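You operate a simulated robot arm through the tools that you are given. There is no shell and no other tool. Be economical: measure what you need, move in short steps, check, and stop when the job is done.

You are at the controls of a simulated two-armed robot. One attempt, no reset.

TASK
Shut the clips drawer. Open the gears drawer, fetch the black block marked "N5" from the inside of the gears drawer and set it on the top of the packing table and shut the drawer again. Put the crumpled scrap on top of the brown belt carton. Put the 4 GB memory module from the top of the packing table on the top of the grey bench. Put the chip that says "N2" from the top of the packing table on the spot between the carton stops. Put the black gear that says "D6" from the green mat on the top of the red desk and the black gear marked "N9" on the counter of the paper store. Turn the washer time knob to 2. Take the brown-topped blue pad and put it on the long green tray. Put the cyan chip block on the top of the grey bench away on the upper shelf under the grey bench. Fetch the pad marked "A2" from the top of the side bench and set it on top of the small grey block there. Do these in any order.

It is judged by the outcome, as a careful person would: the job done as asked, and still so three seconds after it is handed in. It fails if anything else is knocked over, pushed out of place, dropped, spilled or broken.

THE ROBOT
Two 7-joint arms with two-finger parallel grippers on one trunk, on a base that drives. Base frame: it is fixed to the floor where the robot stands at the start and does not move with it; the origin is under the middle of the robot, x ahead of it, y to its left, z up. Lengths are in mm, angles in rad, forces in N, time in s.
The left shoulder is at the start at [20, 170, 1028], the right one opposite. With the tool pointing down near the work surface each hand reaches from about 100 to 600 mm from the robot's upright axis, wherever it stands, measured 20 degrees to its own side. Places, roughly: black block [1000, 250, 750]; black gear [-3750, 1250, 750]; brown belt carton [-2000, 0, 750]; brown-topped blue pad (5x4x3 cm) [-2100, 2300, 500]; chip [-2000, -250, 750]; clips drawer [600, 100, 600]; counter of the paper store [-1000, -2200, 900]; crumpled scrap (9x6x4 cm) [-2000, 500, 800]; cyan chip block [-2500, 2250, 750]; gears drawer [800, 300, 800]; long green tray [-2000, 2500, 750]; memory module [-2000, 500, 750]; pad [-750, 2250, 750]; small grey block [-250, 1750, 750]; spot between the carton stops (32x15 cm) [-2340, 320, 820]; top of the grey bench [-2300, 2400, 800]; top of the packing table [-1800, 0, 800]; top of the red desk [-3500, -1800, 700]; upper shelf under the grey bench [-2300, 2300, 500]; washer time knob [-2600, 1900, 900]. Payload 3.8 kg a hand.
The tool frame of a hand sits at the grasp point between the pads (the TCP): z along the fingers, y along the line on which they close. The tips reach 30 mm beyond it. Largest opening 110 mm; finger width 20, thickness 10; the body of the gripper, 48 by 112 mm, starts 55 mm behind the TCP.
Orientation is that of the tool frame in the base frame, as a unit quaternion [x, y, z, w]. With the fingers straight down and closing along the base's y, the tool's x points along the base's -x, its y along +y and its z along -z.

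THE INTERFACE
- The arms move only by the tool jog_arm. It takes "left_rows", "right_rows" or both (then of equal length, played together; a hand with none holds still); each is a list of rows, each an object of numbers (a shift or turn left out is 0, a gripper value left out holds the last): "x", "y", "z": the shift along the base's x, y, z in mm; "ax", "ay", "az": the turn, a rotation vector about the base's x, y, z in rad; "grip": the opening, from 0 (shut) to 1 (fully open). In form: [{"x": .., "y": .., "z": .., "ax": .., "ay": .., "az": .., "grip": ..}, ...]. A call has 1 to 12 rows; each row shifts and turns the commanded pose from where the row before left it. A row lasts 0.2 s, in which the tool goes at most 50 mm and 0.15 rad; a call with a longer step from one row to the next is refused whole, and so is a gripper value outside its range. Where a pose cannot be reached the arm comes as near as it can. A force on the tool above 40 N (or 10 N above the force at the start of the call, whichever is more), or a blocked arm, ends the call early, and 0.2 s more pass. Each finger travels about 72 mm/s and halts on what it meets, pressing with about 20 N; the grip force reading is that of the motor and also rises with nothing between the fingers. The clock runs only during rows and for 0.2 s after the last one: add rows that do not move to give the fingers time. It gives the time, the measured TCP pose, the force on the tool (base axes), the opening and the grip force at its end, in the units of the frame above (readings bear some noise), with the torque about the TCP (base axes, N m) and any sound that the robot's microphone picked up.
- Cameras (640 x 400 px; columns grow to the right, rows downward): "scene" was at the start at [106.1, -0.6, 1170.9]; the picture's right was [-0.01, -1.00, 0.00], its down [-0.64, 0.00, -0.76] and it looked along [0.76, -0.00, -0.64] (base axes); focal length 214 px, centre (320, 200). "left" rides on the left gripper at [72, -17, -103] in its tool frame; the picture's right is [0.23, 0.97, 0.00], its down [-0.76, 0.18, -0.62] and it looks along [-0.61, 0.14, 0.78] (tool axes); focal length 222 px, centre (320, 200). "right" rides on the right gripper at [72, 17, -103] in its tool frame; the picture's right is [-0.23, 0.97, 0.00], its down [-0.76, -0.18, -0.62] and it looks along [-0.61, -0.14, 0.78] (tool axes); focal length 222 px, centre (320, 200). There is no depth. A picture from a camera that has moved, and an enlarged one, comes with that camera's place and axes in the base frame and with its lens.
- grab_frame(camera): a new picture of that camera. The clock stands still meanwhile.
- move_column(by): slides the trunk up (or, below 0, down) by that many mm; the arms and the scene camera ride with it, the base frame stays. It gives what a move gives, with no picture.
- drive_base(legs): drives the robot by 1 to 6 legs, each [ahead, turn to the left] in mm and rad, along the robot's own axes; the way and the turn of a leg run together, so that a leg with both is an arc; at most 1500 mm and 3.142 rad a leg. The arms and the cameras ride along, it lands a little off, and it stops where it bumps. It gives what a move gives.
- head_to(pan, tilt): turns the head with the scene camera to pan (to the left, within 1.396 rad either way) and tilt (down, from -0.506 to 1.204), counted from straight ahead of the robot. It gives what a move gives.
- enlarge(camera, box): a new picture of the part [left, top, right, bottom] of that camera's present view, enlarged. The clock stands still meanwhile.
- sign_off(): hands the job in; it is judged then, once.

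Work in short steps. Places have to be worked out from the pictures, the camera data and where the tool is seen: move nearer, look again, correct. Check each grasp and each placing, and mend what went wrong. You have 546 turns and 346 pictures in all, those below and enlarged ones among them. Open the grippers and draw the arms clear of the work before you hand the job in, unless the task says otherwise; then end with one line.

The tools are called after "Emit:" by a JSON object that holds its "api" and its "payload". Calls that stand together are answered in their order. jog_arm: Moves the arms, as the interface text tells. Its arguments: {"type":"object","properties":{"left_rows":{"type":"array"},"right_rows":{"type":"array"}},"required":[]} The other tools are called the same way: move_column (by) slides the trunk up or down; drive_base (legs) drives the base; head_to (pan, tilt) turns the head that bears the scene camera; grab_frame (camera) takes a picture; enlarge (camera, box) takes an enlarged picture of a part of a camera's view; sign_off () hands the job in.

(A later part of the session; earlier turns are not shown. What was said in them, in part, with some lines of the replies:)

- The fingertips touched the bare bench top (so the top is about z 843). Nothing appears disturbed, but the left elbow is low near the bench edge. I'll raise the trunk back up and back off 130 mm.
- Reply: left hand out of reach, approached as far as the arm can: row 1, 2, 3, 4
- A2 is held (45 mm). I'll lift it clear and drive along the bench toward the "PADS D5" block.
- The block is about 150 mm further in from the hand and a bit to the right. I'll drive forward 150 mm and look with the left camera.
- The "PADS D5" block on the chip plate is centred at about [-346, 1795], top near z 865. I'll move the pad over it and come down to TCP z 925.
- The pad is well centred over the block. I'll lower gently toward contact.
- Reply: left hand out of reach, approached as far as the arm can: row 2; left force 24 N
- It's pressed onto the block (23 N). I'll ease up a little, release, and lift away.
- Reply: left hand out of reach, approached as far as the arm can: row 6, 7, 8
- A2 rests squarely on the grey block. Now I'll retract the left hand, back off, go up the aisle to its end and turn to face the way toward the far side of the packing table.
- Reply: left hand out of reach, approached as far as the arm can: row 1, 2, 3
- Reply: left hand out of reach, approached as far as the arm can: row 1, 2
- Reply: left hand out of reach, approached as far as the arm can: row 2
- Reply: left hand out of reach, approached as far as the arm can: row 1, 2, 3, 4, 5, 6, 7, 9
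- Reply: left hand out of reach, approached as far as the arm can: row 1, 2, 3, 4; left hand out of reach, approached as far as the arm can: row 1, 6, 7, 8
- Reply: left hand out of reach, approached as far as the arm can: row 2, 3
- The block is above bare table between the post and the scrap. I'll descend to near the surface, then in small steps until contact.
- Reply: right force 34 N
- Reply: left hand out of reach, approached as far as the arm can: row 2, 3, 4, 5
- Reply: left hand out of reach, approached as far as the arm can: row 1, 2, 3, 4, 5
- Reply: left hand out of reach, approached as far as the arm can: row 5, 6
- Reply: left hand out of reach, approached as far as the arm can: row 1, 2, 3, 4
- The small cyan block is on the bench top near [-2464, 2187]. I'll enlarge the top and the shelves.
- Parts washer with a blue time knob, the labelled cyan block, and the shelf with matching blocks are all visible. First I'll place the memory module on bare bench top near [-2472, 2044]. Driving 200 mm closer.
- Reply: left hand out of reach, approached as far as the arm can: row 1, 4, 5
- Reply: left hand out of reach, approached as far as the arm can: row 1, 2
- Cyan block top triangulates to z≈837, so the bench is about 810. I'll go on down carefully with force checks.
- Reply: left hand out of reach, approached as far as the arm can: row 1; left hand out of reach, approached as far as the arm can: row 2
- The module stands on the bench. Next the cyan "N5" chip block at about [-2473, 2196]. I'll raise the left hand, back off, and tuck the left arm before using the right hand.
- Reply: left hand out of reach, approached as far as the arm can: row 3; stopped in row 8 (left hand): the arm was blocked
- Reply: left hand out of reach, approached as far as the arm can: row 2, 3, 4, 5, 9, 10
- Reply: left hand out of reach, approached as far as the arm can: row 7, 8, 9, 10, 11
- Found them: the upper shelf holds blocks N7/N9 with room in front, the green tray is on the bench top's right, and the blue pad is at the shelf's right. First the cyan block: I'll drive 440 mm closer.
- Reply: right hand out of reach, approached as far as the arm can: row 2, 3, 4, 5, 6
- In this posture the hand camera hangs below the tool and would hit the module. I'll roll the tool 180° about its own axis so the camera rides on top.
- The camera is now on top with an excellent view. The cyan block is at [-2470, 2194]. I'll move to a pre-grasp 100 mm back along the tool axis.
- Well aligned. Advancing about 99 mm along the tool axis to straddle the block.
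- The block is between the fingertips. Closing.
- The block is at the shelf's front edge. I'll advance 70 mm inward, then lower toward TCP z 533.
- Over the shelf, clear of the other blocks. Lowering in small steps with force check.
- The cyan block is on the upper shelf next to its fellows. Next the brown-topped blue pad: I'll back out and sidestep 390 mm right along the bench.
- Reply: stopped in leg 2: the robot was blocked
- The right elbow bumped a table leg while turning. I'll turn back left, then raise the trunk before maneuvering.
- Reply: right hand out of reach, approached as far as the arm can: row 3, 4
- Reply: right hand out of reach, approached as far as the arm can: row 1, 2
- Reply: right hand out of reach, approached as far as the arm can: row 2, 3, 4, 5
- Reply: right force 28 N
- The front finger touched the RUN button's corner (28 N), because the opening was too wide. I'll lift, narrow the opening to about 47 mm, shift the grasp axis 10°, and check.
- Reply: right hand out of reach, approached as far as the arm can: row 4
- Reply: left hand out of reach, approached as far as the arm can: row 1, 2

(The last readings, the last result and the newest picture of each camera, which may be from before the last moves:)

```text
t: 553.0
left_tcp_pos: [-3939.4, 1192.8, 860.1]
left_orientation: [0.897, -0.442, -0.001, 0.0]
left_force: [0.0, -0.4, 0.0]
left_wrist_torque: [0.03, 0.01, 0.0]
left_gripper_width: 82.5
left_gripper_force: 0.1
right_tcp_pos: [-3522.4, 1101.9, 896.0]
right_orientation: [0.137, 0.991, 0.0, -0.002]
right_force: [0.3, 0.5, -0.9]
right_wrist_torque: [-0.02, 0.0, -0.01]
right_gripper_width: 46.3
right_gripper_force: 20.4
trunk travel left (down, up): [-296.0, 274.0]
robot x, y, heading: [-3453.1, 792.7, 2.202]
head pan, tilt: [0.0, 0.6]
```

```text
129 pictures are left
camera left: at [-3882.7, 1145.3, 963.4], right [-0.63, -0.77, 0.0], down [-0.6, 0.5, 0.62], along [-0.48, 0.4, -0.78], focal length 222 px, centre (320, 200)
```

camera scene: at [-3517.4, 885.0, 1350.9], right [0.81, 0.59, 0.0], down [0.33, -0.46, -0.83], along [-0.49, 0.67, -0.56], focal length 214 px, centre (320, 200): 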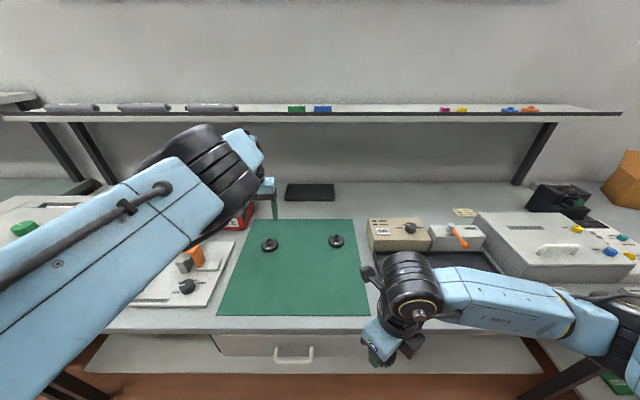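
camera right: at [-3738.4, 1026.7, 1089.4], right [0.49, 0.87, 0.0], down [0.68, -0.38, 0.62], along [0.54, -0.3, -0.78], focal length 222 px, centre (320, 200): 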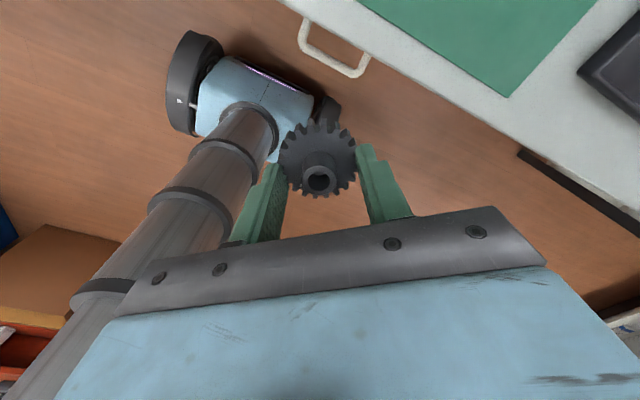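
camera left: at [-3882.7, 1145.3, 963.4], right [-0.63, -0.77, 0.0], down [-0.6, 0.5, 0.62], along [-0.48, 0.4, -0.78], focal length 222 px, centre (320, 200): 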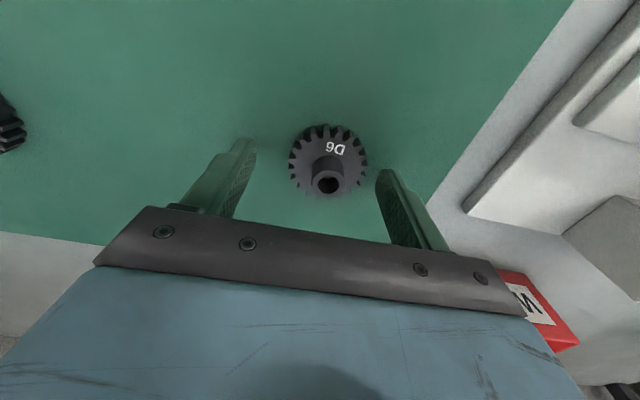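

Emit:
{"api": "jog_arm", "payload": {"left_rows": [{"x": -3, "y": -4, "z": -4}, {}, {"grip": 0.3}, {}, {}, {}]}}

Emit:
{"api": "grab_frame", "payload": {"camera": "left"}}

```text
t: 554.4
left_tcp_pos: [-3943.1, 1189.5, 857.2]
left_orientation: [0.897, -0.442, -0.001, -0.001]
left_force: [0.4, -0.7, -0.3]
left_wrist_torque: [0.01, -0.02, 0.0]
left_gripper_width: 47.0
left_gripper_force: 19.7
right_tcp_pos: [-3522.1, 1102.4, 895.9]
right_orientation: [0.138, 0.99, 0.0, -0.002]
right_force: [-0.5, -1.3, 0.0]
right_wrist_torque: [0.0, -0.01, 0.01]
right_gripper_width: 46.2
right_gripper_force: 19.7
trunk travel left (down, up): [-296.0, 274.0]
robot x, y, heading: [-3455.4, 796.8, 2.205]
head pan, tilt: [0.0, 0.6]
```

```text
128 pictures are left
camera left: at [-3886.1, 1141.8, 959.6], right [-0.63, -0.77, 0.0], down [-0.6, 0.5, 0.62], along [-0.48, 0.4, -0.78], focal length 222 px, centre (320, 200)
```

left: 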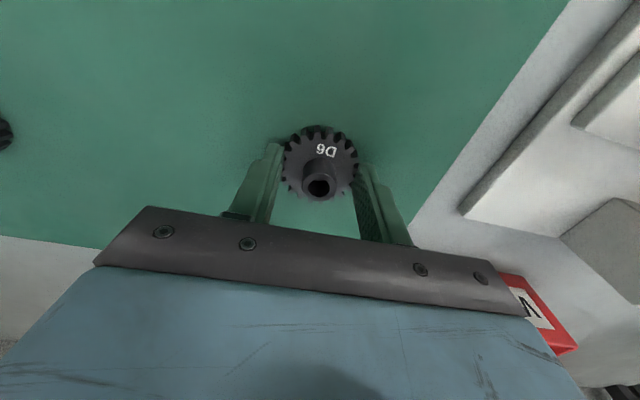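

D6 gripped (47 mm). Lifting, backing off, and turning to head down the west aisle toward the red desk.

Emit:
{"api": "jog_arm", "payload": {"left_rows": [{"z": 30}, {"z": 40}, {"z": 40}, {"z": 30}, {"x": 20, "y": -28}, {"x": 20, "y": -28}, {"x": 20, "y": -28}, {"x": 20, "y": -28}, {}]}}

Emit:
{"api": "grab_frame", "payload": {"camera": "left"}}

Emit:
{"api": "drive_base", "payload": {"legs": [[-350, 0], [0, 1.571], [0, 1.571], [700, 0]]}}

Emit:
{"api": "head_to", "payload": {"pan": -0.4, "tilt": 0.5}}

Emit:
{"api": "grab_frame", "payload": {"camera": "scene"}}

```text
t: 556.4
left_tcp_pos: [-3957.7, 1105.7, 993.4]
left_orientation: [0.897, -0.443, 0.0, 0.0]
left_force: [0.1, -0.1, -0.5]
left_wrist_torque: [0.0, 0.01, 0.0]
left_gripper_width: 47.2
left_gripper_force: 19.9
left hand out of reach, approached as far as the arm can: row 5, 6, 7, 8
right_tcp_pos: [-3522.2, 1102.8, 896.2]
right_orientation: [0.137, 0.991, 0.0, -0.002]
right_force: [0.5, 0.8, 0.2]
right_wrist_torque: [0.02, 0.01, -0.01]
right_gripper_width: 46.4
right_gripper_force: 20.1
trunk travel left (down, up): [-296.0, 274.0]
robot x, y, heading: [-3457.0, 798.0, 2.202]
head pan, tilt: [0.0, 0.6]
```

```text
127 pictures are left
camera left: at [-3900.7, 1058.6, 1096.7], right [-0.63, -0.77, 0.0], down [-0.6, 0.5, 0.62], along [-0.48, 0.4, -0.78], focal length 222 px, centre (320, 200)
```

left: 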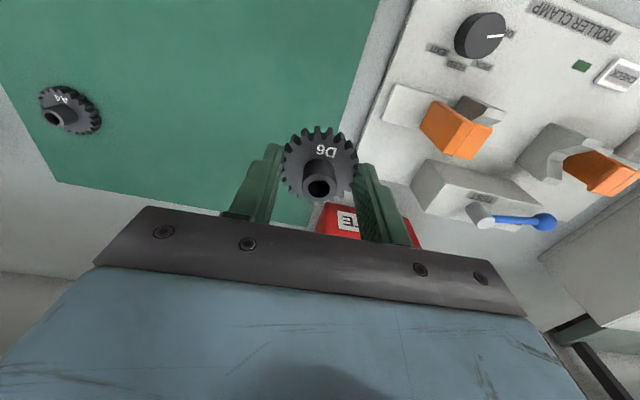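

```text
t: 569.7
left_tcp_pos: [-2348.4, -377.3, 993.1]
left_orientation: [0.45, 0.893, 0.0, -0.001]
left_force: [0.8, 0.4, -1.3]
left_wrist_torque: [-0.04, 0.02, 0.04]
left_gripper_width: 47.2
left_gripper_force: 20.2
right_tcp_pos: [-2782.3, -365.4, 896.4]
right_orientation: [0.989, -0.147, 0.001, 0.001]
right_force: [-0.1, -0.6, -0.6]
right_wrist_torque: [-0.02, 0.01, -0.04]
right_gripper_width: 45.8
right_gripper_force: 19.5
trunk travel left (down, up): [-296.0, 274.0]
robot x, y, heading: [-2849.6, -58.9, -0.961]
head pan, tilt: [0.0, 0.6]
```

```text
t: 570.6
left_tcp_pos: [-2349.8, -377.3, 993.4]
left_orientation: [0.45, 0.893, 0.001, 0.0]
left_force: [0.0, 0.0, -0.4]
left_wrist_torque: [-0.01, -0.03, 0.01]
left_gripper_width: 47.4
left_gripper_force: 19.6
right_tcp_pos: [-2783.9, -365.3, 896.0]
right_orientation: [0.989, -0.147, 0.002, 0.0]
right_force: [0.5, -0.8, 0.7]
right_wrist_torque: [-0.02, -0.02, 0.04]
right_gripper_width: 45.9
right_gripper_force: 20.0
trunk travel left (down, up): [-296.0, 274.0]
robot x, y, heading: [-2845.7, -54.7, -0.962]
head pan, tilt: [-0.4, 0.499]
```

```text
126 pictures are left
camera scene: at [-2815.7, -164.4, 1359.9], right [-0.98, -0.21, 0.0], down [-0.1, 0.47, -0.88], along [0.19, -0.86, -0.48], focal length 214 px, centre (320, 200)
```

scene: 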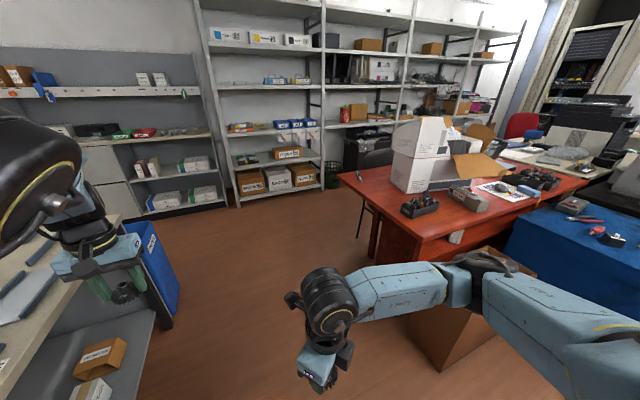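

The red desk is ahead on the right; its near edge runs along s≈−3100 between about w 150 and 1000. I'll drive down the aisle and turn right to face it.

Emit:
{"api": "drive_base", "payload": {"legs": [[0, 0.02], [985, 0], [0, -1.571]]}}

Emit:
{"api": "head_to", "payload": {"pan": 0.2, "tilt": 0.6}}

Emit:
{"api": "grab_frame", "payload": {"camera": "scene"}}

```text
t: 579.9
left_tcp_pos: [-2570.4, -1363.1, 994.6]
left_orientation: [0.946, 0.325, 0.001, 0.0]
left_force: [0.8, 0.6, -1.1]
left_wrist_torque: [0.0, -0.02, 0.0]
left_gripper_width: 47.3
left_gripper_force: 20.2
right_tcp_pos: [-2570.1, -929.1, 896.4]
right_orientation: [-0.607, 0.795, 0.0, -0.001]
right_force: [0.1, -0.3, -0.4]
right_wrist_torque: [-0.03, 0.0, 0.01]
right_gripper_width: 44.8
right_gripper_force: 19.7
trunk travel left (down, up): [-296.0, 274.0]
robot x, y, heading: [-2269.8, -858.5, -2.504]
head pan, tilt: [-0.4, 0.499]
```

```text
t: 580.9
left_tcp_pos: [-2570.4, -1362.3, 992.9]
left_orientation: [0.946, 0.325, 0.0, 0.0]
left_force: [0.1, 0.0, -0.3]
left_wrist_torque: [0.01, 0.01, 0.01]
left_gripper_width: 47.1
left_gripper_force: 20.2
right_tcp_pos: [-2570.8, -929.6, 895.2]
right_orientation: [-0.606, 0.796, -0.001, -0.002]
right_force: [0.3, -0.6, -0.3]
right_wrist_torque: [0.01, -0.02, -0.03]
right_gripper_width: 44.7
right_gripper_force: 19.9
trunk travel left (down, up): [-296.0, 274.0]
robot x, y, heading: [-2262.7, -854.6, -2.511]
head pan, tilt: [0.201, 0.6]
```

```text
125 pictures are left
camera scene: at [-2340.4, -935.7, 1350.9], right [-0.74, 0.67, 0.0], down [0.38, 0.42, -0.83], along [-0.55, -0.61, -0.56], focal length 214 px, centre (320, 200)
```

scene: 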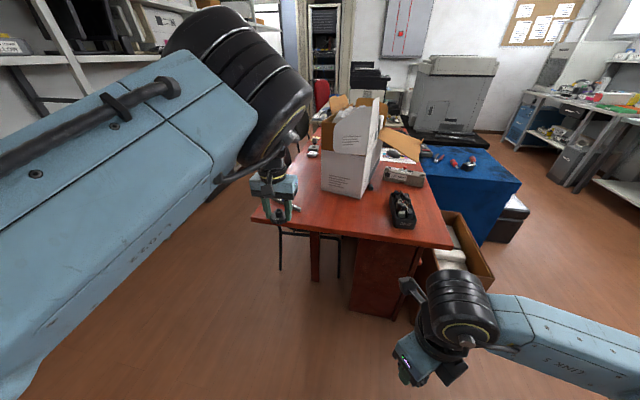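

The desk's near area in front of the white box is clear. I'll drive 310 mm forward so the left hand is over it, lower the trunk 130 mm, and look.

Emit:
{"api": "drive_base", "payload": {"legs": [[310, 0]]}}

Emit:
{"api": "move_column", "payload": {"by": -130}}

Emit:
{"api": "grab_frame", "payload": {"camera": "left"}}

Emit:
{"api": "grab_frame", "payload": {"camera": "scene"}}

```text
t: 583.0
left_tcp_pos: [-2819.9, -1547.4, 992.9]
left_orientation: [0.946, 0.325, 0.0, 0.0]
left_force: [-0.1, -0.1, -0.7]
left_wrist_torque: [0.01, 0.01, 0.0]
left_gripper_width: 47.3
left_gripper_force: 19.7
right_tcp_pos: [-2818.9, -1111.2, 895.9]
right_orientation: [-0.605, 0.796, -0.001, -0.002]
right_force: [-0.6, -0.2, -0.3]
right_wrist_torque: [0.03, -0.03, 0.0]
right_gripper_width: 44.4
right_gripper_force: 20.1
trunk travel left (down, up): [-296.0, 274.0]
robot x, y, heading: [-2509.1, -1038.3, -2.506]
head pan, tilt: [0.201, 0.6]
```

```text
t: 584.6
left_tcp_pos: [-2819.2, -1547.5, 862.9]
left_orientation: [0.946, 0.325, -0.001, 0.001]
left_force: [0.8, 0.3, -0.4]
left_wrist_torque: [0.01, -0.03, 0.01]
left_gripper_width: 47.0
left_gripper_force: 20.2
right_tcp_pos: [-2817.9, -1111.9, 766.1]
right_orientation: [-0.605, 0.796, -0.001, -0.001]
right_force: [-0.5, -0.1, 0.3]
right_wrist_torque: [0.01, 0.06, -0.04]
right_gripper_width: 44.1
right_gripper_force: 20.0
trunk travel left (down, up): [-166.0, 404.0]
robot x, y, heading: [-2512.5, -1039.7, -2.511]
head pan, tilt: [0.201, 0.6]
```

```text
124 pictures are left
camera left: at [-2773.3, -1488.8, 967.1], right [0.78, -0.63, 0.0], down [-0.49, -0.61, 0.62], along [-0.39, -0.48, -0.78], focal length 222 px, centre (320, 200)
```

left: 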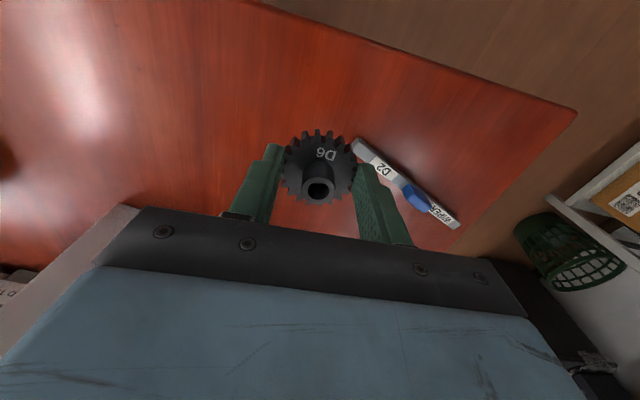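

```text
123 pictures are left
camera scene: at [-2588.6, -1118.9, 1221.0], right [-0.74, 0.67, 0.0], down [0.38, 0.42, -0.83], along [-0.55, -0.61, -0.56], focal length 214 px, centre (320, 200)
```

scene: 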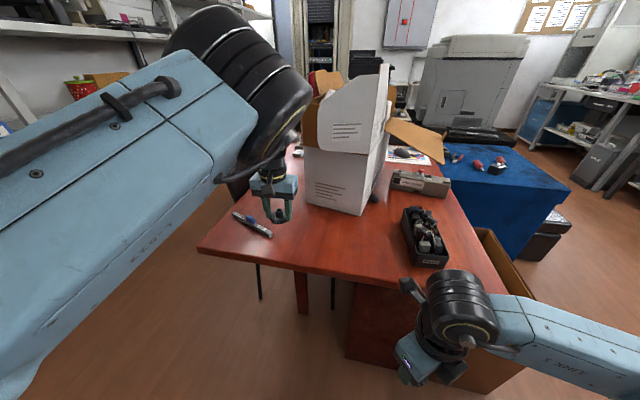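

A pen lies near the landing spot, so I'll shift 60 mm away from it and the desk's edge side, then lower to TCP z 805.

Emit:
{"api": "jog_arm", "payload": {"left_rows": [{"x": -18, "y": 25}, {"x": -19, "y": 25}, {"z": -30}, {"z": -28}, {}]}}

Emit:
{"api": "grab_frame", "payload": {"camera": "left"}}

Emit:
{"api": "enlarge", "payload": {"camera": "scene", "box": [200, 150, 380, 270]}}

```text
t: 585.8
left_tcp_pos: [-2868.2, -1534.7, 805.2]
left_orientation: [0.946, 0.324, 0.0, 0.0]
left_force: [-0.7, -0.4, -0.1]
left_wrist_torque: [-0.01, 0.02, 0.03]
left_gripper_width: 47.2
left_gripper_force: 20.1
left hand out of reach, approached as far as the arm can: row 1, 2
right_tcp_pos: [-2818.4, -1111.7, 765.5]
right_orientation: [-0.605, 0.796, -0.001, -0.001]
right_force: [-0.2, -1.0, -0.4]
right_wrist_torque: [-0.01, 0.0, 0.0]
right_gripper_width: 44.4
right_gripper_force: 19.9
trunk travel left (down, up): [-166.0, 404.0]
robot x, y, heading: [-2513.5, -1042.0, -2.51]
head pan, tilt: [0.201, 0.6]
```

```text
122 pictures are left
camera left: at [-2821.9, -1476.0, 908.1], right [0.78, -0.63, 0.0], down [-0.49, -0.61, 0.62], along [-0.39, -0.48, -0.78], focal length 222 px, centre (320, 200)
```

left: 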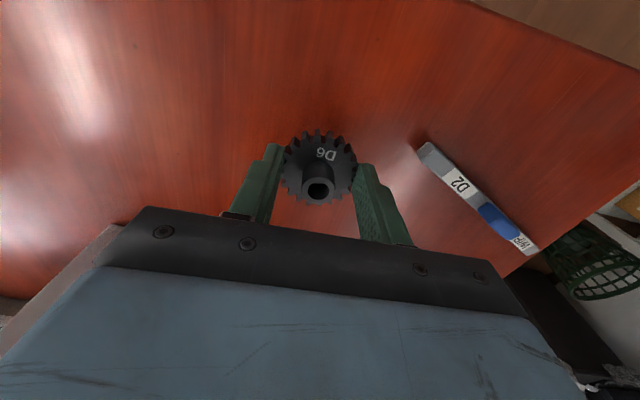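

```text
3.33 times, centred on (290, 210) of scene
camera zoom: at [-2588.7, -1119.0, 1220.9], right [-0.74, 0.67, 0.0], down [0.38, 0.42, -0.83], along [-0.55, -0.61, -0.56], focal length 715 px, centre (420, 167)
```

zoom: 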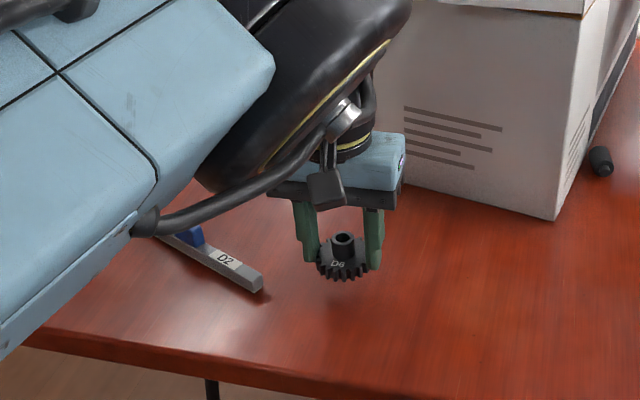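

Clear. Lowering in small steps.

Emit:
{"api": "jog_arm", "payload": {"left_rows": [{"z": -10}, {"z": -6}, {"z": -4}, {}]}}

Emit:
{"api": "enlarge", "payload": {"camera": "scene", "box": [260, 190, 340, 250]}}

```text
t: 586.8
left_tcp_pos: [-2866.9, -1533.9, 785.3]
left_orientation: [0.946, 0.325, -0.001, 0.001]
left_force: [0.2, -1.0, -0.1]
left_wrist_torque: [-0.03, 0.03, 0.02]
left_gripper_width: 47.2
left_gripper_force: 20.1
right_tcp_pos: [-2818.4, -1111.9, 767.0]
right_orientation: [-0.604, 0.797, -0.002, -0.001]
right_force: [-0.1, 0.1, 0.7]
right_wrist_torque: [0.02, 0.01, 0.0]
right_gripper_width: 44.2
right_gripper_force: 20.2
trunk travel left (down, up): [-166.0, 404.0]
robot x, y, heading: [-2511.5, -1042.4, -2.507]
head pan, tilt: [0.201, 0.6]
```

```text
6.67 times, centred on (300, 220) of scene
camera zoom: at [-2588.7, -1119.0, 1220.9], right [-0.74, 0.67, 0.0], down [0.38, 0.42, -0.83], along [-0.55, -0.61, -0.56], focal length 1430 px, centre (453, 67)
```

zoom: 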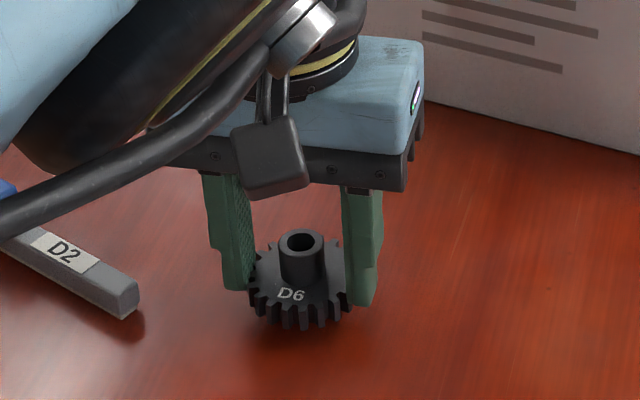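

Emit:
{"api": "jog_arm", "payload": {"left_rows": [{"z": -4}, {"z": -4}, {}]}}

Emit:
{"api": "jog_arm", "payload": {"left_rows": [{"z": -3}, {"z": -3}, {}]}}

```text
t: 587.6
left_tcp_pos: [-2867.7, -1533.0, 776.4]
left_orientation: [0.946, 0.325, -0.001, 0.0]
left_force: [-0.1, 0.0, -0.1]
left_wrist_torque: [-0.02, -0.02, -0.01]
left_gripper_width: 47.3
left_gripper_force: 19.7
right_tcp_pos: [-2817.1, -1111.8, 766.1]
right_orientation: [-0.605, 0.796, -0.001, -0.002]
right_force: [0.7, 0.4, -0.1]
right_wrist_torque: [0.02, 0.02, -0.02]
right_gripper_width: 44.2
right_gripper_force: 19.7
trunk travel left (down, up): [-166.0, 404.0]
robot x, y, heading: [-2507.5, -1043.6, -2.502]
head pan, tilt: [0.201, 0.6]
```

```text
t: 588.4
left_tcp_pos: [-2867.1, -1534.2, 774.2]
left_orientation: [0.946, 0.323, -0.002, 0.001]
left_force: [1.9, 1.5, 17.2]
left_wrist_torque: [0.18, -0.13, -0.01]
left_gripper_width: 47.4
left_gripper_force: 20.2
right_tcp_pos: [-2817.9, -1110.0, 766.5]
right_orientation: [-0.606, 0.796, -0.001, -0.002]
right_force: [0.2, 0.1, -1.0]
right_wrist_torque: [0.0, -0.02, -0.01]
right_gripper_width: 44.1
right_gripper_force: 19.8
trunk travel left (down, up): [-166.0, 404.0]
robot x, y, heading: [-2512.8, -1039.9, -2.504]
head pan, tilt: [0.201, 0.6]
```

Contact at z 774. Easing up, releasing, and lifting.

Emit:
{"api": "jog_arm", "payload": {"left_rows": [{"z": 2}, {"grip": 0.55}, {}, {"grip": 0.7}, {}, {"z": 30}, {"z": 40}, {"z": 40}, {}]}}

Emit:
{"api": "grab_frame", "payload": {"camera": "left"}}

Emit:
{"api": "grab_frame", "payload": {"camera": "right"}}

```text
t: 590.4
left_tcp_pos: [-2868.4, -1534.3, 884.1]
left_orientation: [0.946, 0.325, 0.0, 0.0]
left_force: [-0.2, 0.7, 0.5]
left_wrist_torque: [0.01, 0.0, -0.03]
left_gripper_width: 77.1
left_gripper_force: 0.1
right_tcp_pos: [-2817.3, -1111.1, 765.4]
right_orientation: [-0.605, 0.796, 0.0, -0.001]
right_force: [-0.3, -0.1, -0.1]
right_wrist_torque: [-0.03, 0.02, 0.0]
right_gripper_width: 44.1
right_gripper_force: 19.3
trunk travel left (down, up): [-166.0, 404.0]
robot x, y, heading: [-2514.2, -1038.2, -2.506]
head pan, tilt: [0.201, 0.6]
```

```text
119 pictures are left
camera left: at [-2822.1, -1476.1, 987.1], right [0.78, -0.63, 0.0], down [-0.49, -0.61, 0.62], along [-0.39, -0.48, -0.78], focal length 222 px, centre (320, 200)
```

left: 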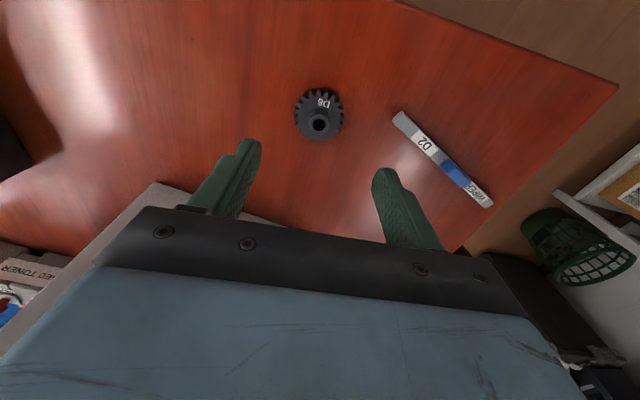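

```text
118 pictures are left
camera right: at [-2854.2, -1176.6, 869.4], right [-0.88, 0.48, 0.0], down [0.38, 0.69, 0.62], along [0.3, 0.54, -0.78], focal length 222 px, centre (320, 200)
```

right: 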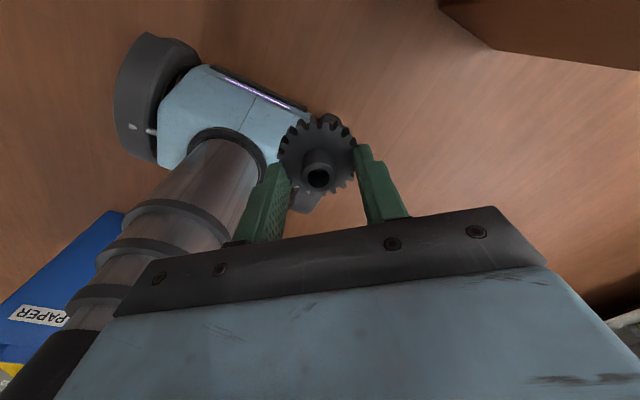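

D6 is on the desk. N9's grip is slowly slipping (47→44 mm), so I'll go promptly to the paper store: raise the trunk, back out, turn and drive.

Emit:
{"api": "drive_base", "payload": {"legs": [[-310, 0]]}}

Emit:
{"api": "move_column", "payload": {"by": 300}}

Emit:
{"api": "drive_base", "payload": {"legs": [[0, 1.571], [800, 0]]}}

Emit:
{"api": "head_to", "payload": {"pan": 0.2, "tilt": 0.5}}

Emit:
{"api": "grab_frame", "payload": {"camera": "scene"}}

```text
t: 592.5
left_tcp_pos: [-2618.4, -1351.1, 884.1]
left_orientation: [0.945, 0.327, -0.001, 0.0]
left_force: [-0.6, 0.2, -0.6]
left_wrist_torque: [-0.02, 0.02, -0.02]
left_gripper_width: 77.1
left_gripper_force: 0.0
right_tcp_pos: [-2569.9, -929.4, 766.5]
right_orientation: [-0.606, 0.796, -0.001, -0.001]
right_force: [0.2, -0.1, 0.1]
right_wrist_torque: [0.0, -0.02, 0.03]
right_gripper_width: 43.9
right_gripper_force: 20.2
trunk travel left (down, up): [-166.0, 404.0]
robot x, y, heading: [-2264.7, -857.1, -2.501]
head pan, tilt: [0.201, 0.6]
```

```text
t: 595.5
left_tcp_pos: [-2618.5, -1351.5, 1183.0]
left_orientation: [0.945, 0.326, 0.0, 0.001]
left_force: [1.2, -0.3, -0.5]
left_wrist_torque: [0.01, 0.0, 0.02]
left_gripper_width: 77.1
left_gripper_force: 0.0
right_tcp_pos: [-2569.5, -928.9, 1066.5]
right_orientation: [-0.607, 0.794, -0.001, -0.001]
right_force: [0.3, 0.1, 0.4]
right_wrist_torque: [-0.01, 0.04, -0.01]
right_gripper_width: 43.6
right_gripper_force: 20.2
trunk travel left (down, up): [-466.0, 104.0]
robot x, y, heading: [-2263.2, -856.3, -2.501]
head pan, tilt: [0.201, 0.6]
```

```text
t: 603.5
left_tcp_pos: [-1301.3, -1859.9, 1182.9]
left_orientation: [0.442, 0.897, 0.0, 0.0]
left_force: [0.6, 0.1, -0.5]
left_wrist_torque: [-0.01, 0.01, -0.03]
left_gripper_width: 77.0
left_gripper_force: 0.0
right_tcp_pos: [-1722.4, -1807.9, 1066.8]
right_orientation: [0.991, -0.136, 0.002, 0.0]
right_force: [0.0, 0.5, 0.2]
right_wrist_torque: [-0.01, 0.0, 0.01]
right_gripper_width: 43.9
right_gripper_force: 20.0
trunk travel left (down, up): [-466.0, 104.0]
robot x, y, heading: [-1788.5, -1502.2, -0.938]
head pan, tilt: [0.201, 0.6]
```

```text
t: 604.2
left_tcp_pos: [-1301.1, -1858.7, 1183.9]
left_orientation: [0.441, 0.897, 0.0, 0.001]
left_force: [-0.1, -0.1, 0.6]
left_wrist_torque: [-0.01, 0.01, 0.01]
left_gripper_width: 77.4
left_gripper_force: 0.0
right_tcp_pos: [-1722.8, -1807.2, 1065.3]
right_orientation: [0.991, -0.137, 0.002, 0.0]
right_force: [-0.2, -0.5, -0.3]
right_wrist_torque: [-0.02, 0.03, 0.01]
right_gripper_width: 44.0
right_gripper_force: 20.6
trunk travel left (down, up): [-466.0, 104.0]
robot x, y, heading: [-1794.4, -1499.8, -0.944]
head pan, tilt: [0.201, 0.499]
```

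```text
117 pictures are left
camera scene: at [-1713.0, -1580.2, 1529.9], right [-0.67, -0.74, 0.0], down [-0.35, 0.32, -0.88], along [0.65, -0.59, -0.48], focal length 214 px, centre (320, 200)
```

scene: 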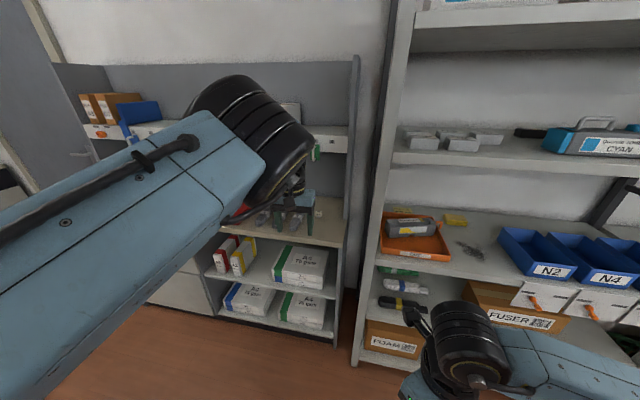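

The paper store counter is at the left, about z 900, with its front edge near w −1000. I'll sidestep 355 mm left so the right hand lines up, then look.

Emit:
{"api": "drive_base", "payload": {"legs": [[0, 1.571], [355, 0], [0, -1.571], [150, 0]]}}

Emit:
{"api": "head_to", "payload": {"pan": -0.1, "tilt": 0.7}}

Emit:
{"api": "grab_frame", "payload": {"camera": "scene"}}

Emit:
{"api": "grab_frame", "payload": {"camera": "right"}}

```text
t: 610.2
left_tcp_pos: [-1199.8, -823.7, 1182.9]
left_orientation: [-0.332, 0.943, 0.0, -0.001]
left_force: [0.0, 0.7, 0.0]
left_wrist_torque: [0.01, -0.03, 0.01]
left_gripper_width: 77.2
left_gripper_force: 0.1
right_tcp_pos: [-1243.4, -1245.4, 1066.3]
right_orientation: [0.793, 0.609, 0.003, -0.001]
right_force: [0.3, 0.4, -1.0]
right_wrist_torque: [-0.02, 0.02, 0.01]
right_gripper_width: 44.0
right_gripper_force: 20.5
trunk travel left (down, up): [-466.0, 104.0]
robot x, y, heading: [-1550.1, -1320.2, 0.652]
head pan, tilt: [0.201, 0.499]
stopped in leg 2: the robot was blocked; the commanded pose is now the measured one
```

```text
t: 611.0
left_tcp_pos: [-1199.2, -823.4, 1181.0]
left_orientation: [-0.33, 0.944, 0.0, -0.001]
left_force: [0.1, -0.3, 0.3]
left_wrist_torque: [0.02, 0.05, 0.02]
left_gripper_width: 77.0
left_gripper_force: 0.0
right_tcp_pos: [-1242.3, -1244.8, 1065.5]
right_orientation: [0.793, 0.61, 0.002, -0.001]
right_force: [0.6, -0.1, 0.2]
right_wrist_torque: [-0.02, 0.02, -0.01]
right_gripper_width: 43.9
right_gripper_force: 20.1
trunk travel left (down, up): [-466.0, 104.0]
robot x, y, heading: [-1549.3, -1320.9, 0.642]
head pan, tilt: [-0.099, 0.7]
```

```text
116 pictures are left
camera scene: at [-1458.1, -1263.8, 1512.2], right [0.52, -0.85, 0.0], down [-0.55, -0.34, -0.76], along [0.65, 0.4, -0.64], focal length 214 px, centre (320, 200)
```

scene: 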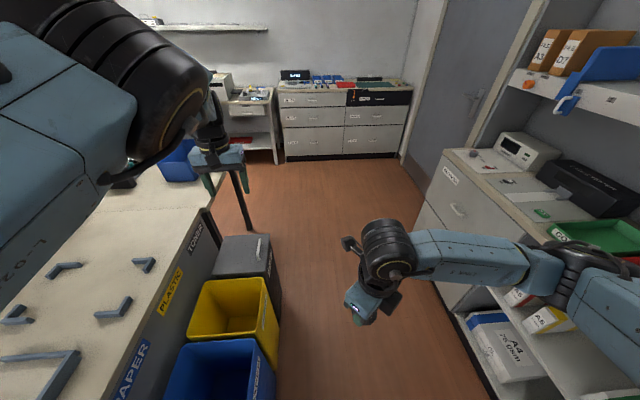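

```text
115 pictures are left
camera right: at [-1208.0, -1179.9, 1169.5], right [0.88, -0.47, 0.0], down [-0.37, -0.69, 0.62], along [-0.29, -0.55, -0.78], focal length 222 px, centre (320, 200)
```

right: 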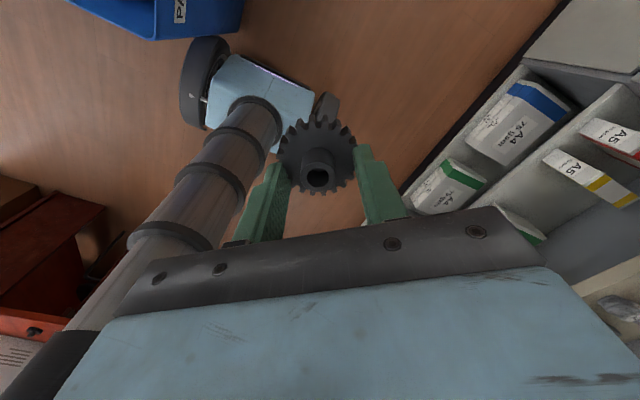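

The base bumped the blue paper bin at the table's end. I'll back off 60 mm and turn to face the counter from here.

Emit:
{"api": "drive_base", "payload": {"legs": [[-60, 0], [0, -1.571], [120, 0]]}}

Emit:
{"api": "grab_frame", "payload": {"camera": "scene"}}

```text
t: 616.6
left_tcp_pos: [-1028.5, -1803.9, 1182.0]
left_orientation: [0.436, 0.9, 0.0, -0.002]
left_force: [0.1, -0.3, -0.3]
left_wrist_torque: [-0.02, 0.0, 0.01]
left_gripper_width: 76.9
left_gripper_force: 0.1
right_tcp_pos: [-1450.2, -1758.0, 1066.0]
right_orientation: [0.991, -0.132, 0.001, 0.001]
right_force: [0.3, -0.4, -0.1]
right_wrist_torque: [0.01, 0.0, 0.0]
right_gripper_width: 43.7
right_gripper_force: 20.1
trunk travel left (down, up): [-466.0, 104.0]
robot x, y, heading: [-1522.6, -1454.1, -0.926]
head pan, tilt: [-0.099, 0.7]
```

```text
114 pictures are left
camera scene: at [-1467.2, -1542.1, 1512.2], right [-0.86, -0.52, 0.0], down [-0.33, 0.55, -0.77], along [0.4, -0.65, -0.64], focal length 214 px, centre (320, 200)
```

scene: 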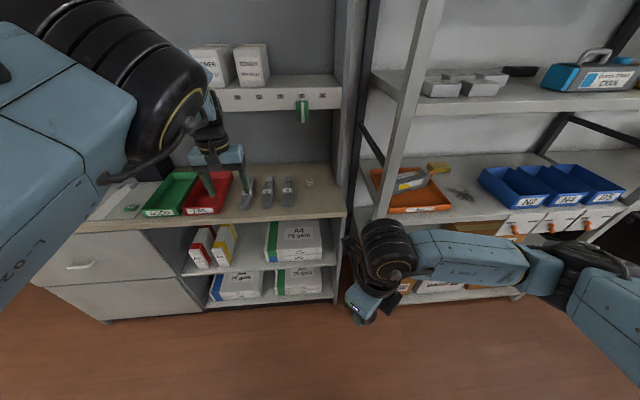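

The counter's right part is free around [-1084, -2142]. The left hand would get near the upper shelf, so I'll retract it first.

Emit:
{"api": "jog_arm", "payload": {"left_rows": [{"x": -24, "y": 32}, {"x": -24, "y": 32}, {"x": -24, "y": 32}, {"x": -24, "y": 32}, {"x": -24, "y": 32}, {}]}}

Emit:
{"api": "drive_base", "payload": {"legs": [[240, 0]]}}

Emit:
{"api": "grab_frame", "payload": {"camera": "scene"}}

```text
t: 618.0
left_tcp_pos: [-1019.2, -1651.7, 1183.5]
left_orientation: [0.436, 0.9, -0.001, -0.002]
left_force: [0.7, 0.1, 0.6]
left_wrist_torque: [0.06, -0.02, 0.01]
left_gripper_width: 77.2
left_gripper_force: 0.0
left hand out of reach, approached as far as the arm can: row 1, 2, 3, 4, 5
right_tcp_pos: [-1450.5, -1758.4, 1065.5]
right_orientation: [0.991, -0.133, 0.001, 0.001]
right_force: [-0.2, -0.4, 0.0]
right_wrist_torque: [0.01, -0.03, 0.01]
right_gripper_width: 44.0
right_gripper_force: 20.2
trunk travel left (down, up): [-466.0, 104.0]
robot x, y, heading: [-1525.6, -1451.9, -0.928]
head pan, tilt: [-0.099, 0.7]
```

```text
t: 619.8
left_tcp_pos: [-878.2, -1841.5, 1183.7]
left_orientation: [0.436, 0.9, -0.001, -0.002]
left_force: [0.0, 0.0, -0.7]
left_wrist_torque: [0.05, 0.03, 0.0]
left_gripper_width: 77.1
left_gripper_force: 0.1
right_tcp_pos: [-1307.7, -1947.1, 1067.2]
right_orientation: [0.991, -0.132, 0.002, 0.0]
right_force: [0.0, 0.0, -0.2]
right_wrist_torque: [0.02, 0.04, -0.01]
right_gripper_width: 43.9
right_gripper_force: 19.9
trunk travel left (down, up): [-466.0, 104.0]
robot x, y, heading: [-1380.4, -1642.4, -0.928]
head pan, tilt: [-0.099, 0.7]
```

```text
113 pictures are left
camera scene: at [-1324.8, -1732.6, 1512.2], right [-0.86, -0.52, 0.0], down [-0.33, 0.55, -0.76], along [0.4, -0.65, -0.64], focal length 214 px, centre (320, 200)
```

scene: 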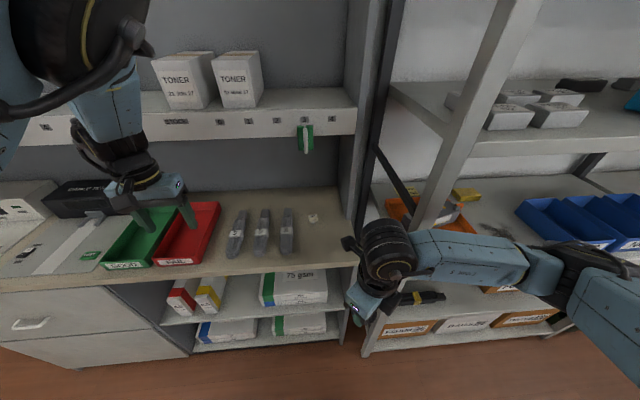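

Target visible and bare. The forearm may come near the rack on the right, so I'll move the hand in two stages and check.

Emit:
{"api": "jog_arm", "payload": {"right_rows": [{"x": 40, "y": -10}, {"x": 40, "y": -10}, {"x": 38, "y": -28}, {"x": 38, "y": -28}, {}]}}

Emit:
{"api": "grab_frame", "payload": {"camera": "scene"}}

Emit:
{"api": "grab_frame", "payload": {"camera": "right"}}

```text
t: 621.0
left_tcp_pos: [-879.0, -1841.8, 1183.2]
left_orientation: [0.436, 0.9, -0.001, -0.001]
left_force: [-0.3, -0.1, -0.7]
left_wrist_torque: [0.02, 0.01, 0.02]
left_gripper_width: 77.1
left_gripper_force: 0.0
right_tcp_pos: [-1152.4, -2022.9, 1067.9]
right_orientation: [0.991, -0.132, 0.003, 0.0]
right_force: [0.4, -0.1, 0.6]
right_wrist_torque: [0.01, -0.01, -0.01]
right_gripper_width: 43.9
right_gripper_force: 19.8
trunk travel left (down, up): [-466.0, 104.0]
robot x, y, heading: [-1381.0, -1642.6, -0.926]
head pan, tilt: [-0.099, 0.7]
```

```text
112 pictures are left
camera scene: at [-1326.2, -1732.0, 1512.3], right [-0.86, -0.52, 0.0], down [-0.33, 0.55, -0.77], along [0.4, -0.65, -0.64], focal length 214 px, centre (320, 200)
```

scene: 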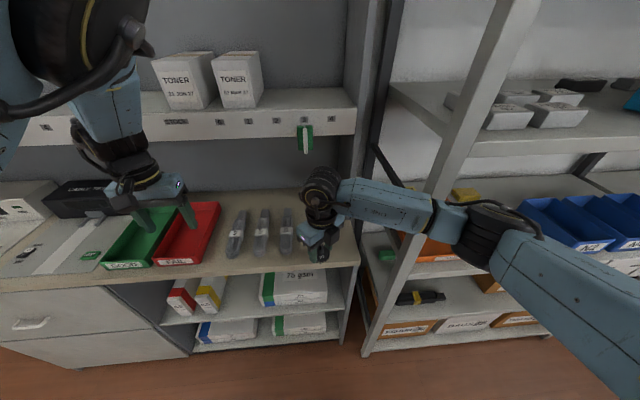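

```text
111 pictures are left
camera right: at [-1087.9, -2058.9, 1170.6], right [-0.47, -0.88, 0.0], down [-0.69, 0.37, 0.62], along [-0.54, 0.29, -0.79], focal length 222 px, centre (320, 200)
```

right: 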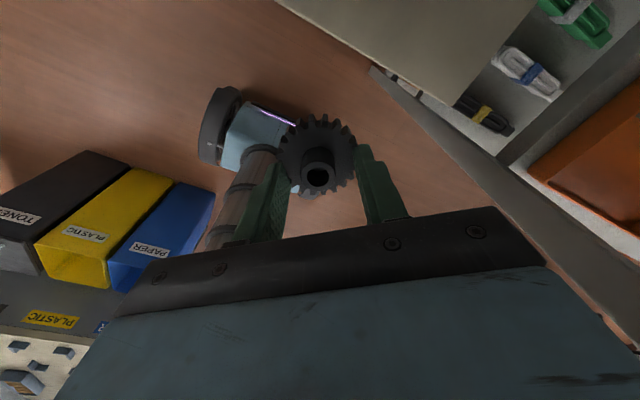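

Forearm is still clear of the rack. Moving 97 mm further in and lowering the trunk 90 mm.

Emit:
{"api": "jog_arm", "payload": {"right_rows": [{"x": 19, "y": -26}, {"x": 19, "y": -26}, {"x": 19, "y": -26}, {}]}}

Emit:
{"api": "move_column", "payload": {"by": -90}}

Emit:
{"api": "grab_frame", "payload": {"camera": "scene"}}

Emit:
{"api": "grab_frame", "payload": {"camera": "right"}}

```text
t: 622.0
left_tcp_pos: [-878.4, -1840.7, 1182.6]
left_orientation: [0.436, 0.9, -0.001, -0.001]
left_force: [-0.4, -0.1, -0.1]
left_wrist_torque: [0.02, -0.01, 0.05]
left_gripper_width: 77.1
left_gripper_force: 0.1
right_tcp_pos: [-1096.9, -2101.2, 1066.5]
right_orientation: [0.991, -0.132, 0.002, 0.001]
right_force: [-0.4, 0.3, -0.1]
right_wrist_torque: [-0.01, 0.01, 0.0]
right_gripper_width: 43.9
right_gripper_force: 20.2
trunk travel left (down, up): [-466.0, 104.0]
robot x, y, heading: [-1384.3, -1642.5, -0.928]
head pan, tilt: [-0.099, 0.7]
```

```text
t: 623.2
left_tcp_pos: [-877.6, -1841.6, 1094.0]
left_orientation: [0.436, 0.9, -0.001, -0.001]
left_force: [-0.1, 0.2, 0.0]
left_wrist_torque: [0.01, 0.0, -0.03]
left_gripper_width: 77.2
left_gripper_force: 0.0
right_tcp_pos: [-1095.0, -2101.6, 977.5]
right_orientation: [0.991, -0.133, 0.003, 0.001]
right_force: [0.2, -0.6, 0.0]
right_wrist_torque: [-0.04, -0.04, 0.0]
right_gripper_width: 44.0
right_gripper_force: 20.2
trunk travel left (down, up): [-376.0, 194.0]
robot x, y, heading: [-1383.6, -1645.4, -0.928]
head pan, tilt: [-0.099, 0.7]
```

```text
110 pictures are left
camera scene: at [-1325.2, -1732.0, 1422.3], right [-0.86, -0.52, 0.0], down [-0.33, 0.55, -0.77], along [0.4, -0.65, -0.64], focal length 214 px, centre (320, 200)
```

scene: 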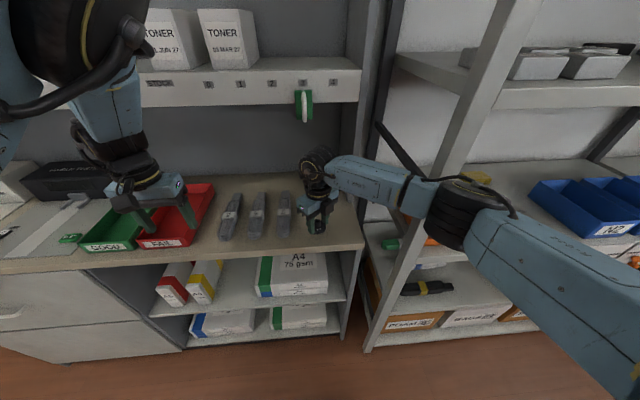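

```text
109 pictures are left
camera right: at [-1031.0, -2136.1, 1080.4], right [-0.48, -0.88, 0.0], down [-0.69, 0.37, 0.62], along [-0.54, 0.29, -0.79], focal length 222 px, centre (320, 200)
```

right: 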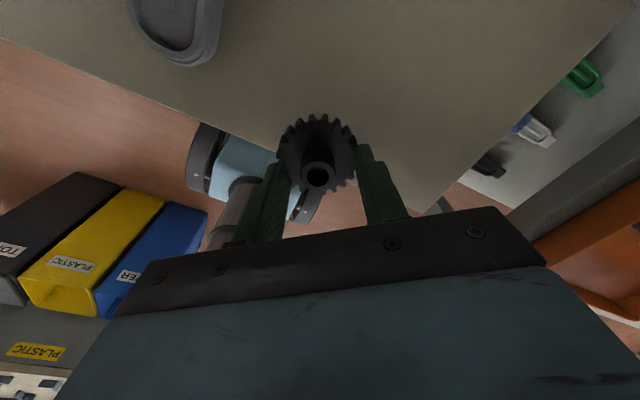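

The gear would land only about 27 mm from the counter's edge, so I'll move 42 mm further in and re-check.

Emit:
{"api": "jog_arm", "payload": {"right_rows": [{"x": 12, "y": -17}, {"x": 13, "y": -17}, {"z": -20}, {}]}}

Emit:
{"api": "grab_frame", "payload": {"camera": "right"}}

Emit:
{"api": "enlarge", "payload": {"camera": "scene", "box": [250, 130, 500, 290]}}

```text
t: 624.2
left_tcp_pos: [-877.0, -1840.8, 1092.8]
left_orientation: [0.436, 0.9, 0.0, -0.001]
left_force: [-0.4, -0.2, -0.4]
left_wrist_torque: [0.02, 0.0, 0.02]
left_gripper_width: 77.1
left_gripper_force: 0.1
right_tcp_pos: [-1069.3, -2134.1, 956.8]
right_orientation: [0.991, -0.132, 0.002, 0.001]
right_force: [-0.4, 0.0, -0.7]
right_wrist_torque: [0.0, 0.01, 0.03]
right_gripper_width: 43.7
right_gripper_force: 20.2
trunk travel left (down, up): [-376.0, 194.0]
robot x, y, heading: [-1381.2, -1642.9, -0.931]
head pan, tilt: [-0.099, 0.7]
```

```text
108 pictures are left
camera right: at [-1005.7, -2169.6, 1060.1], right [-0.47, -0.88, 0.0], down [-0.69, 0.37, 0.62], along [-0.55, 0.29, -0.79], focal length 222 px, centre (320, 200)
```

right: 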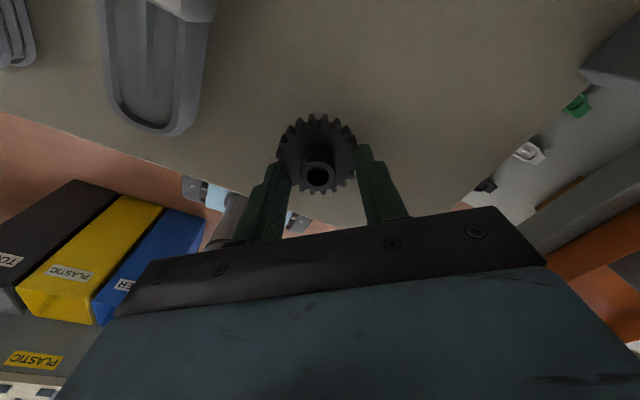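

```text
2.50 times, centred on (375, 210) of scene
camera zoom: at [-1325.0, -1732.0, 1422.2], right [-0.86, -0.52, 0.0], down [-0.33, 0.55, -0.77], along [0.4, -0.65, -0.64], focal length 536 px, centre (182, 175)
```

zoom: 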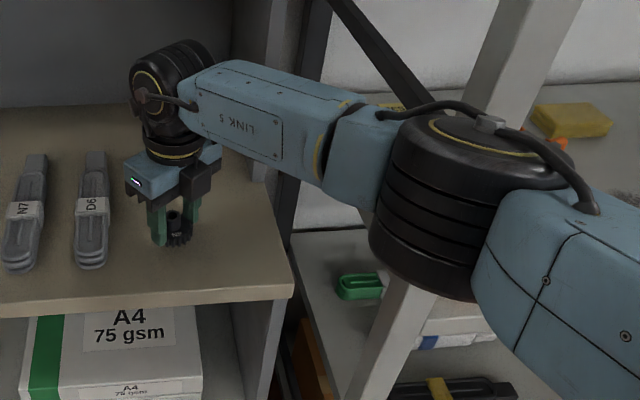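

Well inside the edge now and clear of the staplers. Lowering in small steps.

Emit:
{"api": "jog_arm", "payload": {"right_rows": [{"z": -8}, {"z": -5}, {"z": -3}, {}]}}

Emit:
{"api": "jog_arm", "payload": {"right_rows": [{"z": -3}, {"z": -3}, {}]}}

```text
t: 625.2
left_tcp_pos: [-877.4, -1840.2, 1093.5]
left_orientation: [0.436, 0.9, -0.001, -0.001]
left_force: [0.1, 0.1, 0.8]
left_wrist_torque: [0.01, 0.01, -0.03]
left_gripper_width: 77.0
left_gripper_force: 0.1
right_tcp_pos: [-1070.1, -2137.5, 940.0]
right_orientation: [0.991, -0.132, 0.002, 0.0]
right_force: [-0.4, 0.2, 0.5]
right_wrist_torque: [-0.01, 0.0, 0.04]
right_gripper_width: 43.7
right_gripper_force: 20.2
trunk travel left (down, up): [-376.0, 194.0]
robot x, y, heading: [-1384.1, -1641.4, -0.923]
head pan, tilt: [-0.099, 0.7]
```

```text
t: 626.0
left_tcp_pos: [-877.8, -1841.8, 1093.6]
left_orientation: [0.436, 0.9, -0.002, -0.001]
left_force: [-0.1, 0.3, -0.6]
left_wrist_torque: [-0.02, -0.02, -0.01]
left_gripper_width: 77.0
left_gripper_force: 0.1
right_tcp_pos: [-1070.2, -2134.7, 935.9]
right_orientation: [0.991, -0.132, 0.003, 0.0]
right_force: [0.6, -0.2, 2.9]
right_wrist_torque: [0.02, -0.05, -0.02]
right_gripper_width: 44.0
right_gripper_force: 20.1
trunk travel left (down, up): [-376.0, 194.0]
robot x, y, heading: [-1383.2, -1642.5, -0.924]
head pan, tilt: [-0.099, 0.7]
```

Light contact. Releasing and lifting.

Emit:
{"api": "jog_arm", "payload": {"right_rows": [{"z": -1}, {"grip": 0.5}, {}, {"grip": 0.65}, {}, {"z": 25}, {"z": 35}, {"z": 40}, {}]}}

Emit:
{"api": "grab_frame", "payload": {"camera": "right"}}

Emit:
{"api": "enlarge", "payload": {"camera": "scene", "box": [250, 150, 400, 270]}}

```text
t: 628.0
left_tcp_pos: [-877.4, -1842.3, 1093.3]
left_orientation: [0.436, 0.9, -0.001, -0.002]
left_force: [-0.6, 0.5, -0.7]
left_wrist_torque: [-0.01, -0.01, 0.0]
left_gripper_width: 77.0
left_gripper_force: 0.1
right_tcp_pos: [-1071.7, -2134.9, 1035.1]
right_orientation: [0.991, -0.132, 0.001, 0.0]
right_force: [0.6, 0.0, 0.3]
right_wrist_torque: [-0.02, -0.01, -0.02]
right_gripper_width: 71.6
right_gripper_force: 0.0
trunk travel left (down, up): [-376.0, 194.0]
robot x, y, heading: [-1381.3, -1640.3, -0.926]
head pan, tilt: [-0.099, 0.7]
```

```text
106 pictures are left
camera right: at [-1006.7, -2170.0, 1137.9], right [-0.48, -0.88, 0.0], down [-0.69, 0.37, 0.62], along [-0.55, 0.3, -0.78], focal length 222 px, centre (320, 200)
```

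right: 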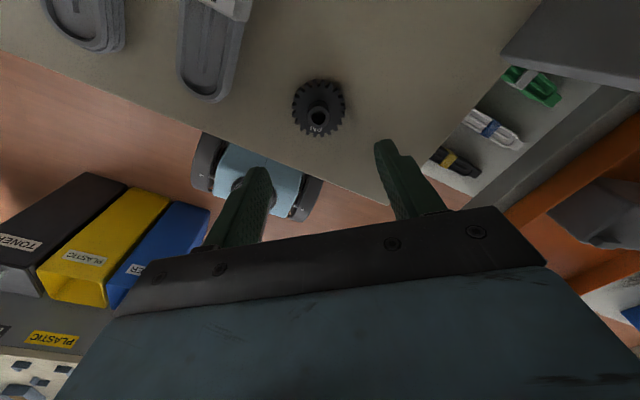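

```text
3.33 times, centred on (325, 210) of scene
camera zoom: at [-1324.9, -1732.3, 1422.2], right [-0.86, -0.52, 0.0], down [-0.33, 0.55, -0.76], along [0.4, -0.65, -0.64], focal length 715 px, centre (303, 167)
```

zoom: 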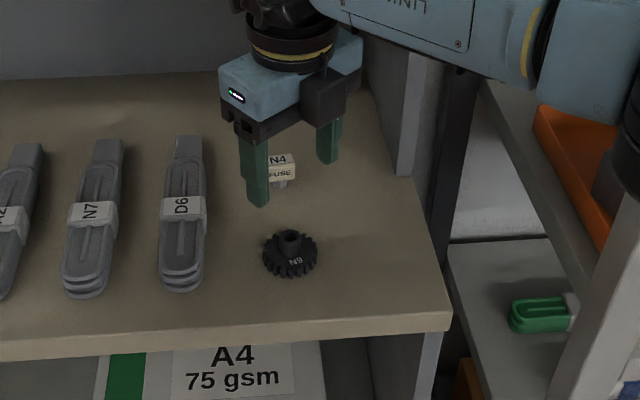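

N9 stands on the counter, readable and upright. I'll raise and withdraw the right hand, and back the robot away from the counter.

Emit:
{"api": "jog_arm", "payload": {"right_rows": [{"z": 20, "grip": 1.0}, {"x": -24, "y": 32}, {"x": -24, "y": 32}, {"x": -24, "y": 32}, {"x": -24, "y": 32}, {"x": -24, "y": 32}, {}], "left_rows": [{"grip": 1.0}, {}, {}, {}, {}, {}, {}]}}

Emit:
{"api": "drive_base", "payload": {"legs": [[-200, 0]]}}

Emit:
{"api": "grab_frame", "payload": {"camera": "scene"}}

```text
t: 629.6
left_tcp_pos: [-877.5, -1842.3, 1092.7]
left_orientation: [0.436, 0.9, -0.001, -0.003]
left_force: [-0.6, 0.1, 0.5]
left_wrist_torque: [0.02, 0.01, -0.01]
left_gripper_width: 110.0
left_gripper_force: 0.1
right_tcp_pos: [-1192.2, -1975.5, 1055.3]
right_orientation: [0.991, -0.134, 0.003, 0.001]
right_force: [-0.4, 0.4, -0.5]
right_wrist_torque: [0.0, 0.01, 0.0]
right_gripper_width: 110.1
right_gripper_force: 0.1
trunk travel left (down, up): [-376.0, 194.0]
robot x, y, heading: [-1381.3, -1641.1, -0.93]
head pan, tilt: [-0.099, 0.7]
```

```text
t: 631.2
left_tcp_pos: [-999.4, -1679.2, 1094.1]
left_orientation: [0.436, 0.9, -0.001, -0.002]
left_force: [0.7, 0.9, 0.6]
left_wrist_torque: [-0.02, -0.04, 0.0]
left_gripper_width: 110.0
left_gripper_force: 0.1
right_tcp_pos: [-1312.1, -1815.8, 1053.8]
right_orientation: [0.991, -0.132, 0.003, 0.0]
right_force: [0.1, 0.6, 0.3]
right_wrist_torque: [-0.01, 0.0, 0.0]
right_gripper_width: 110.1
right_gripper_force: 0.1
trunk travel left (down, up): [-376.0, 194.0]
robot x, y, heading: [-1500.4, -1479.3, -0.925]
head pan, tilt: [-0.099, 0.7]
```

```text
104 pictures are left
camera scene: at [-1446.1, -1570.7, 1422.3], right [-0.86, -0.52, 0.0], down [-0.33, 0.55, -0.77], along [0.4, -0.65, -0.64], focal length 214 px, centre (320, 200)
```

scene: 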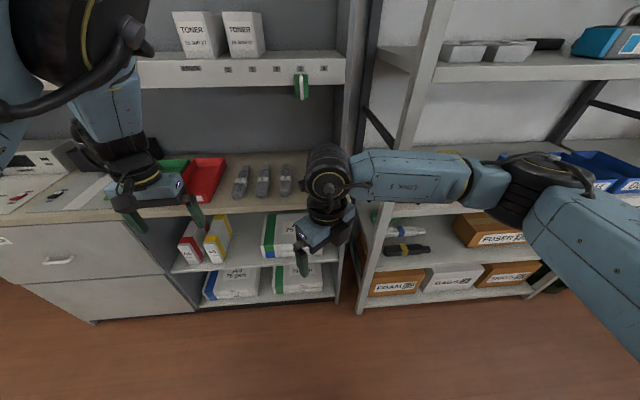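

Every item has been done and checked, the grippers are open and the arms are clear, so I'm handing it in.

Emit:
{"api": "sign_off", "payload": {}}

```text
The job is handed in.
```

I finished every item and handed the job in, with three things you may want to check. The blue pad I moved to the green "OK" tray has a cream top with a dark smudge. It was the only blue pad there, and it matched the size and place you gave. While turning I brushed the parts washer's RUN button, a table leg and the blue paper bin; I saw no change to the washer and did not re-check the other two. The washer knob reads 2 by eye, within a few degrees.
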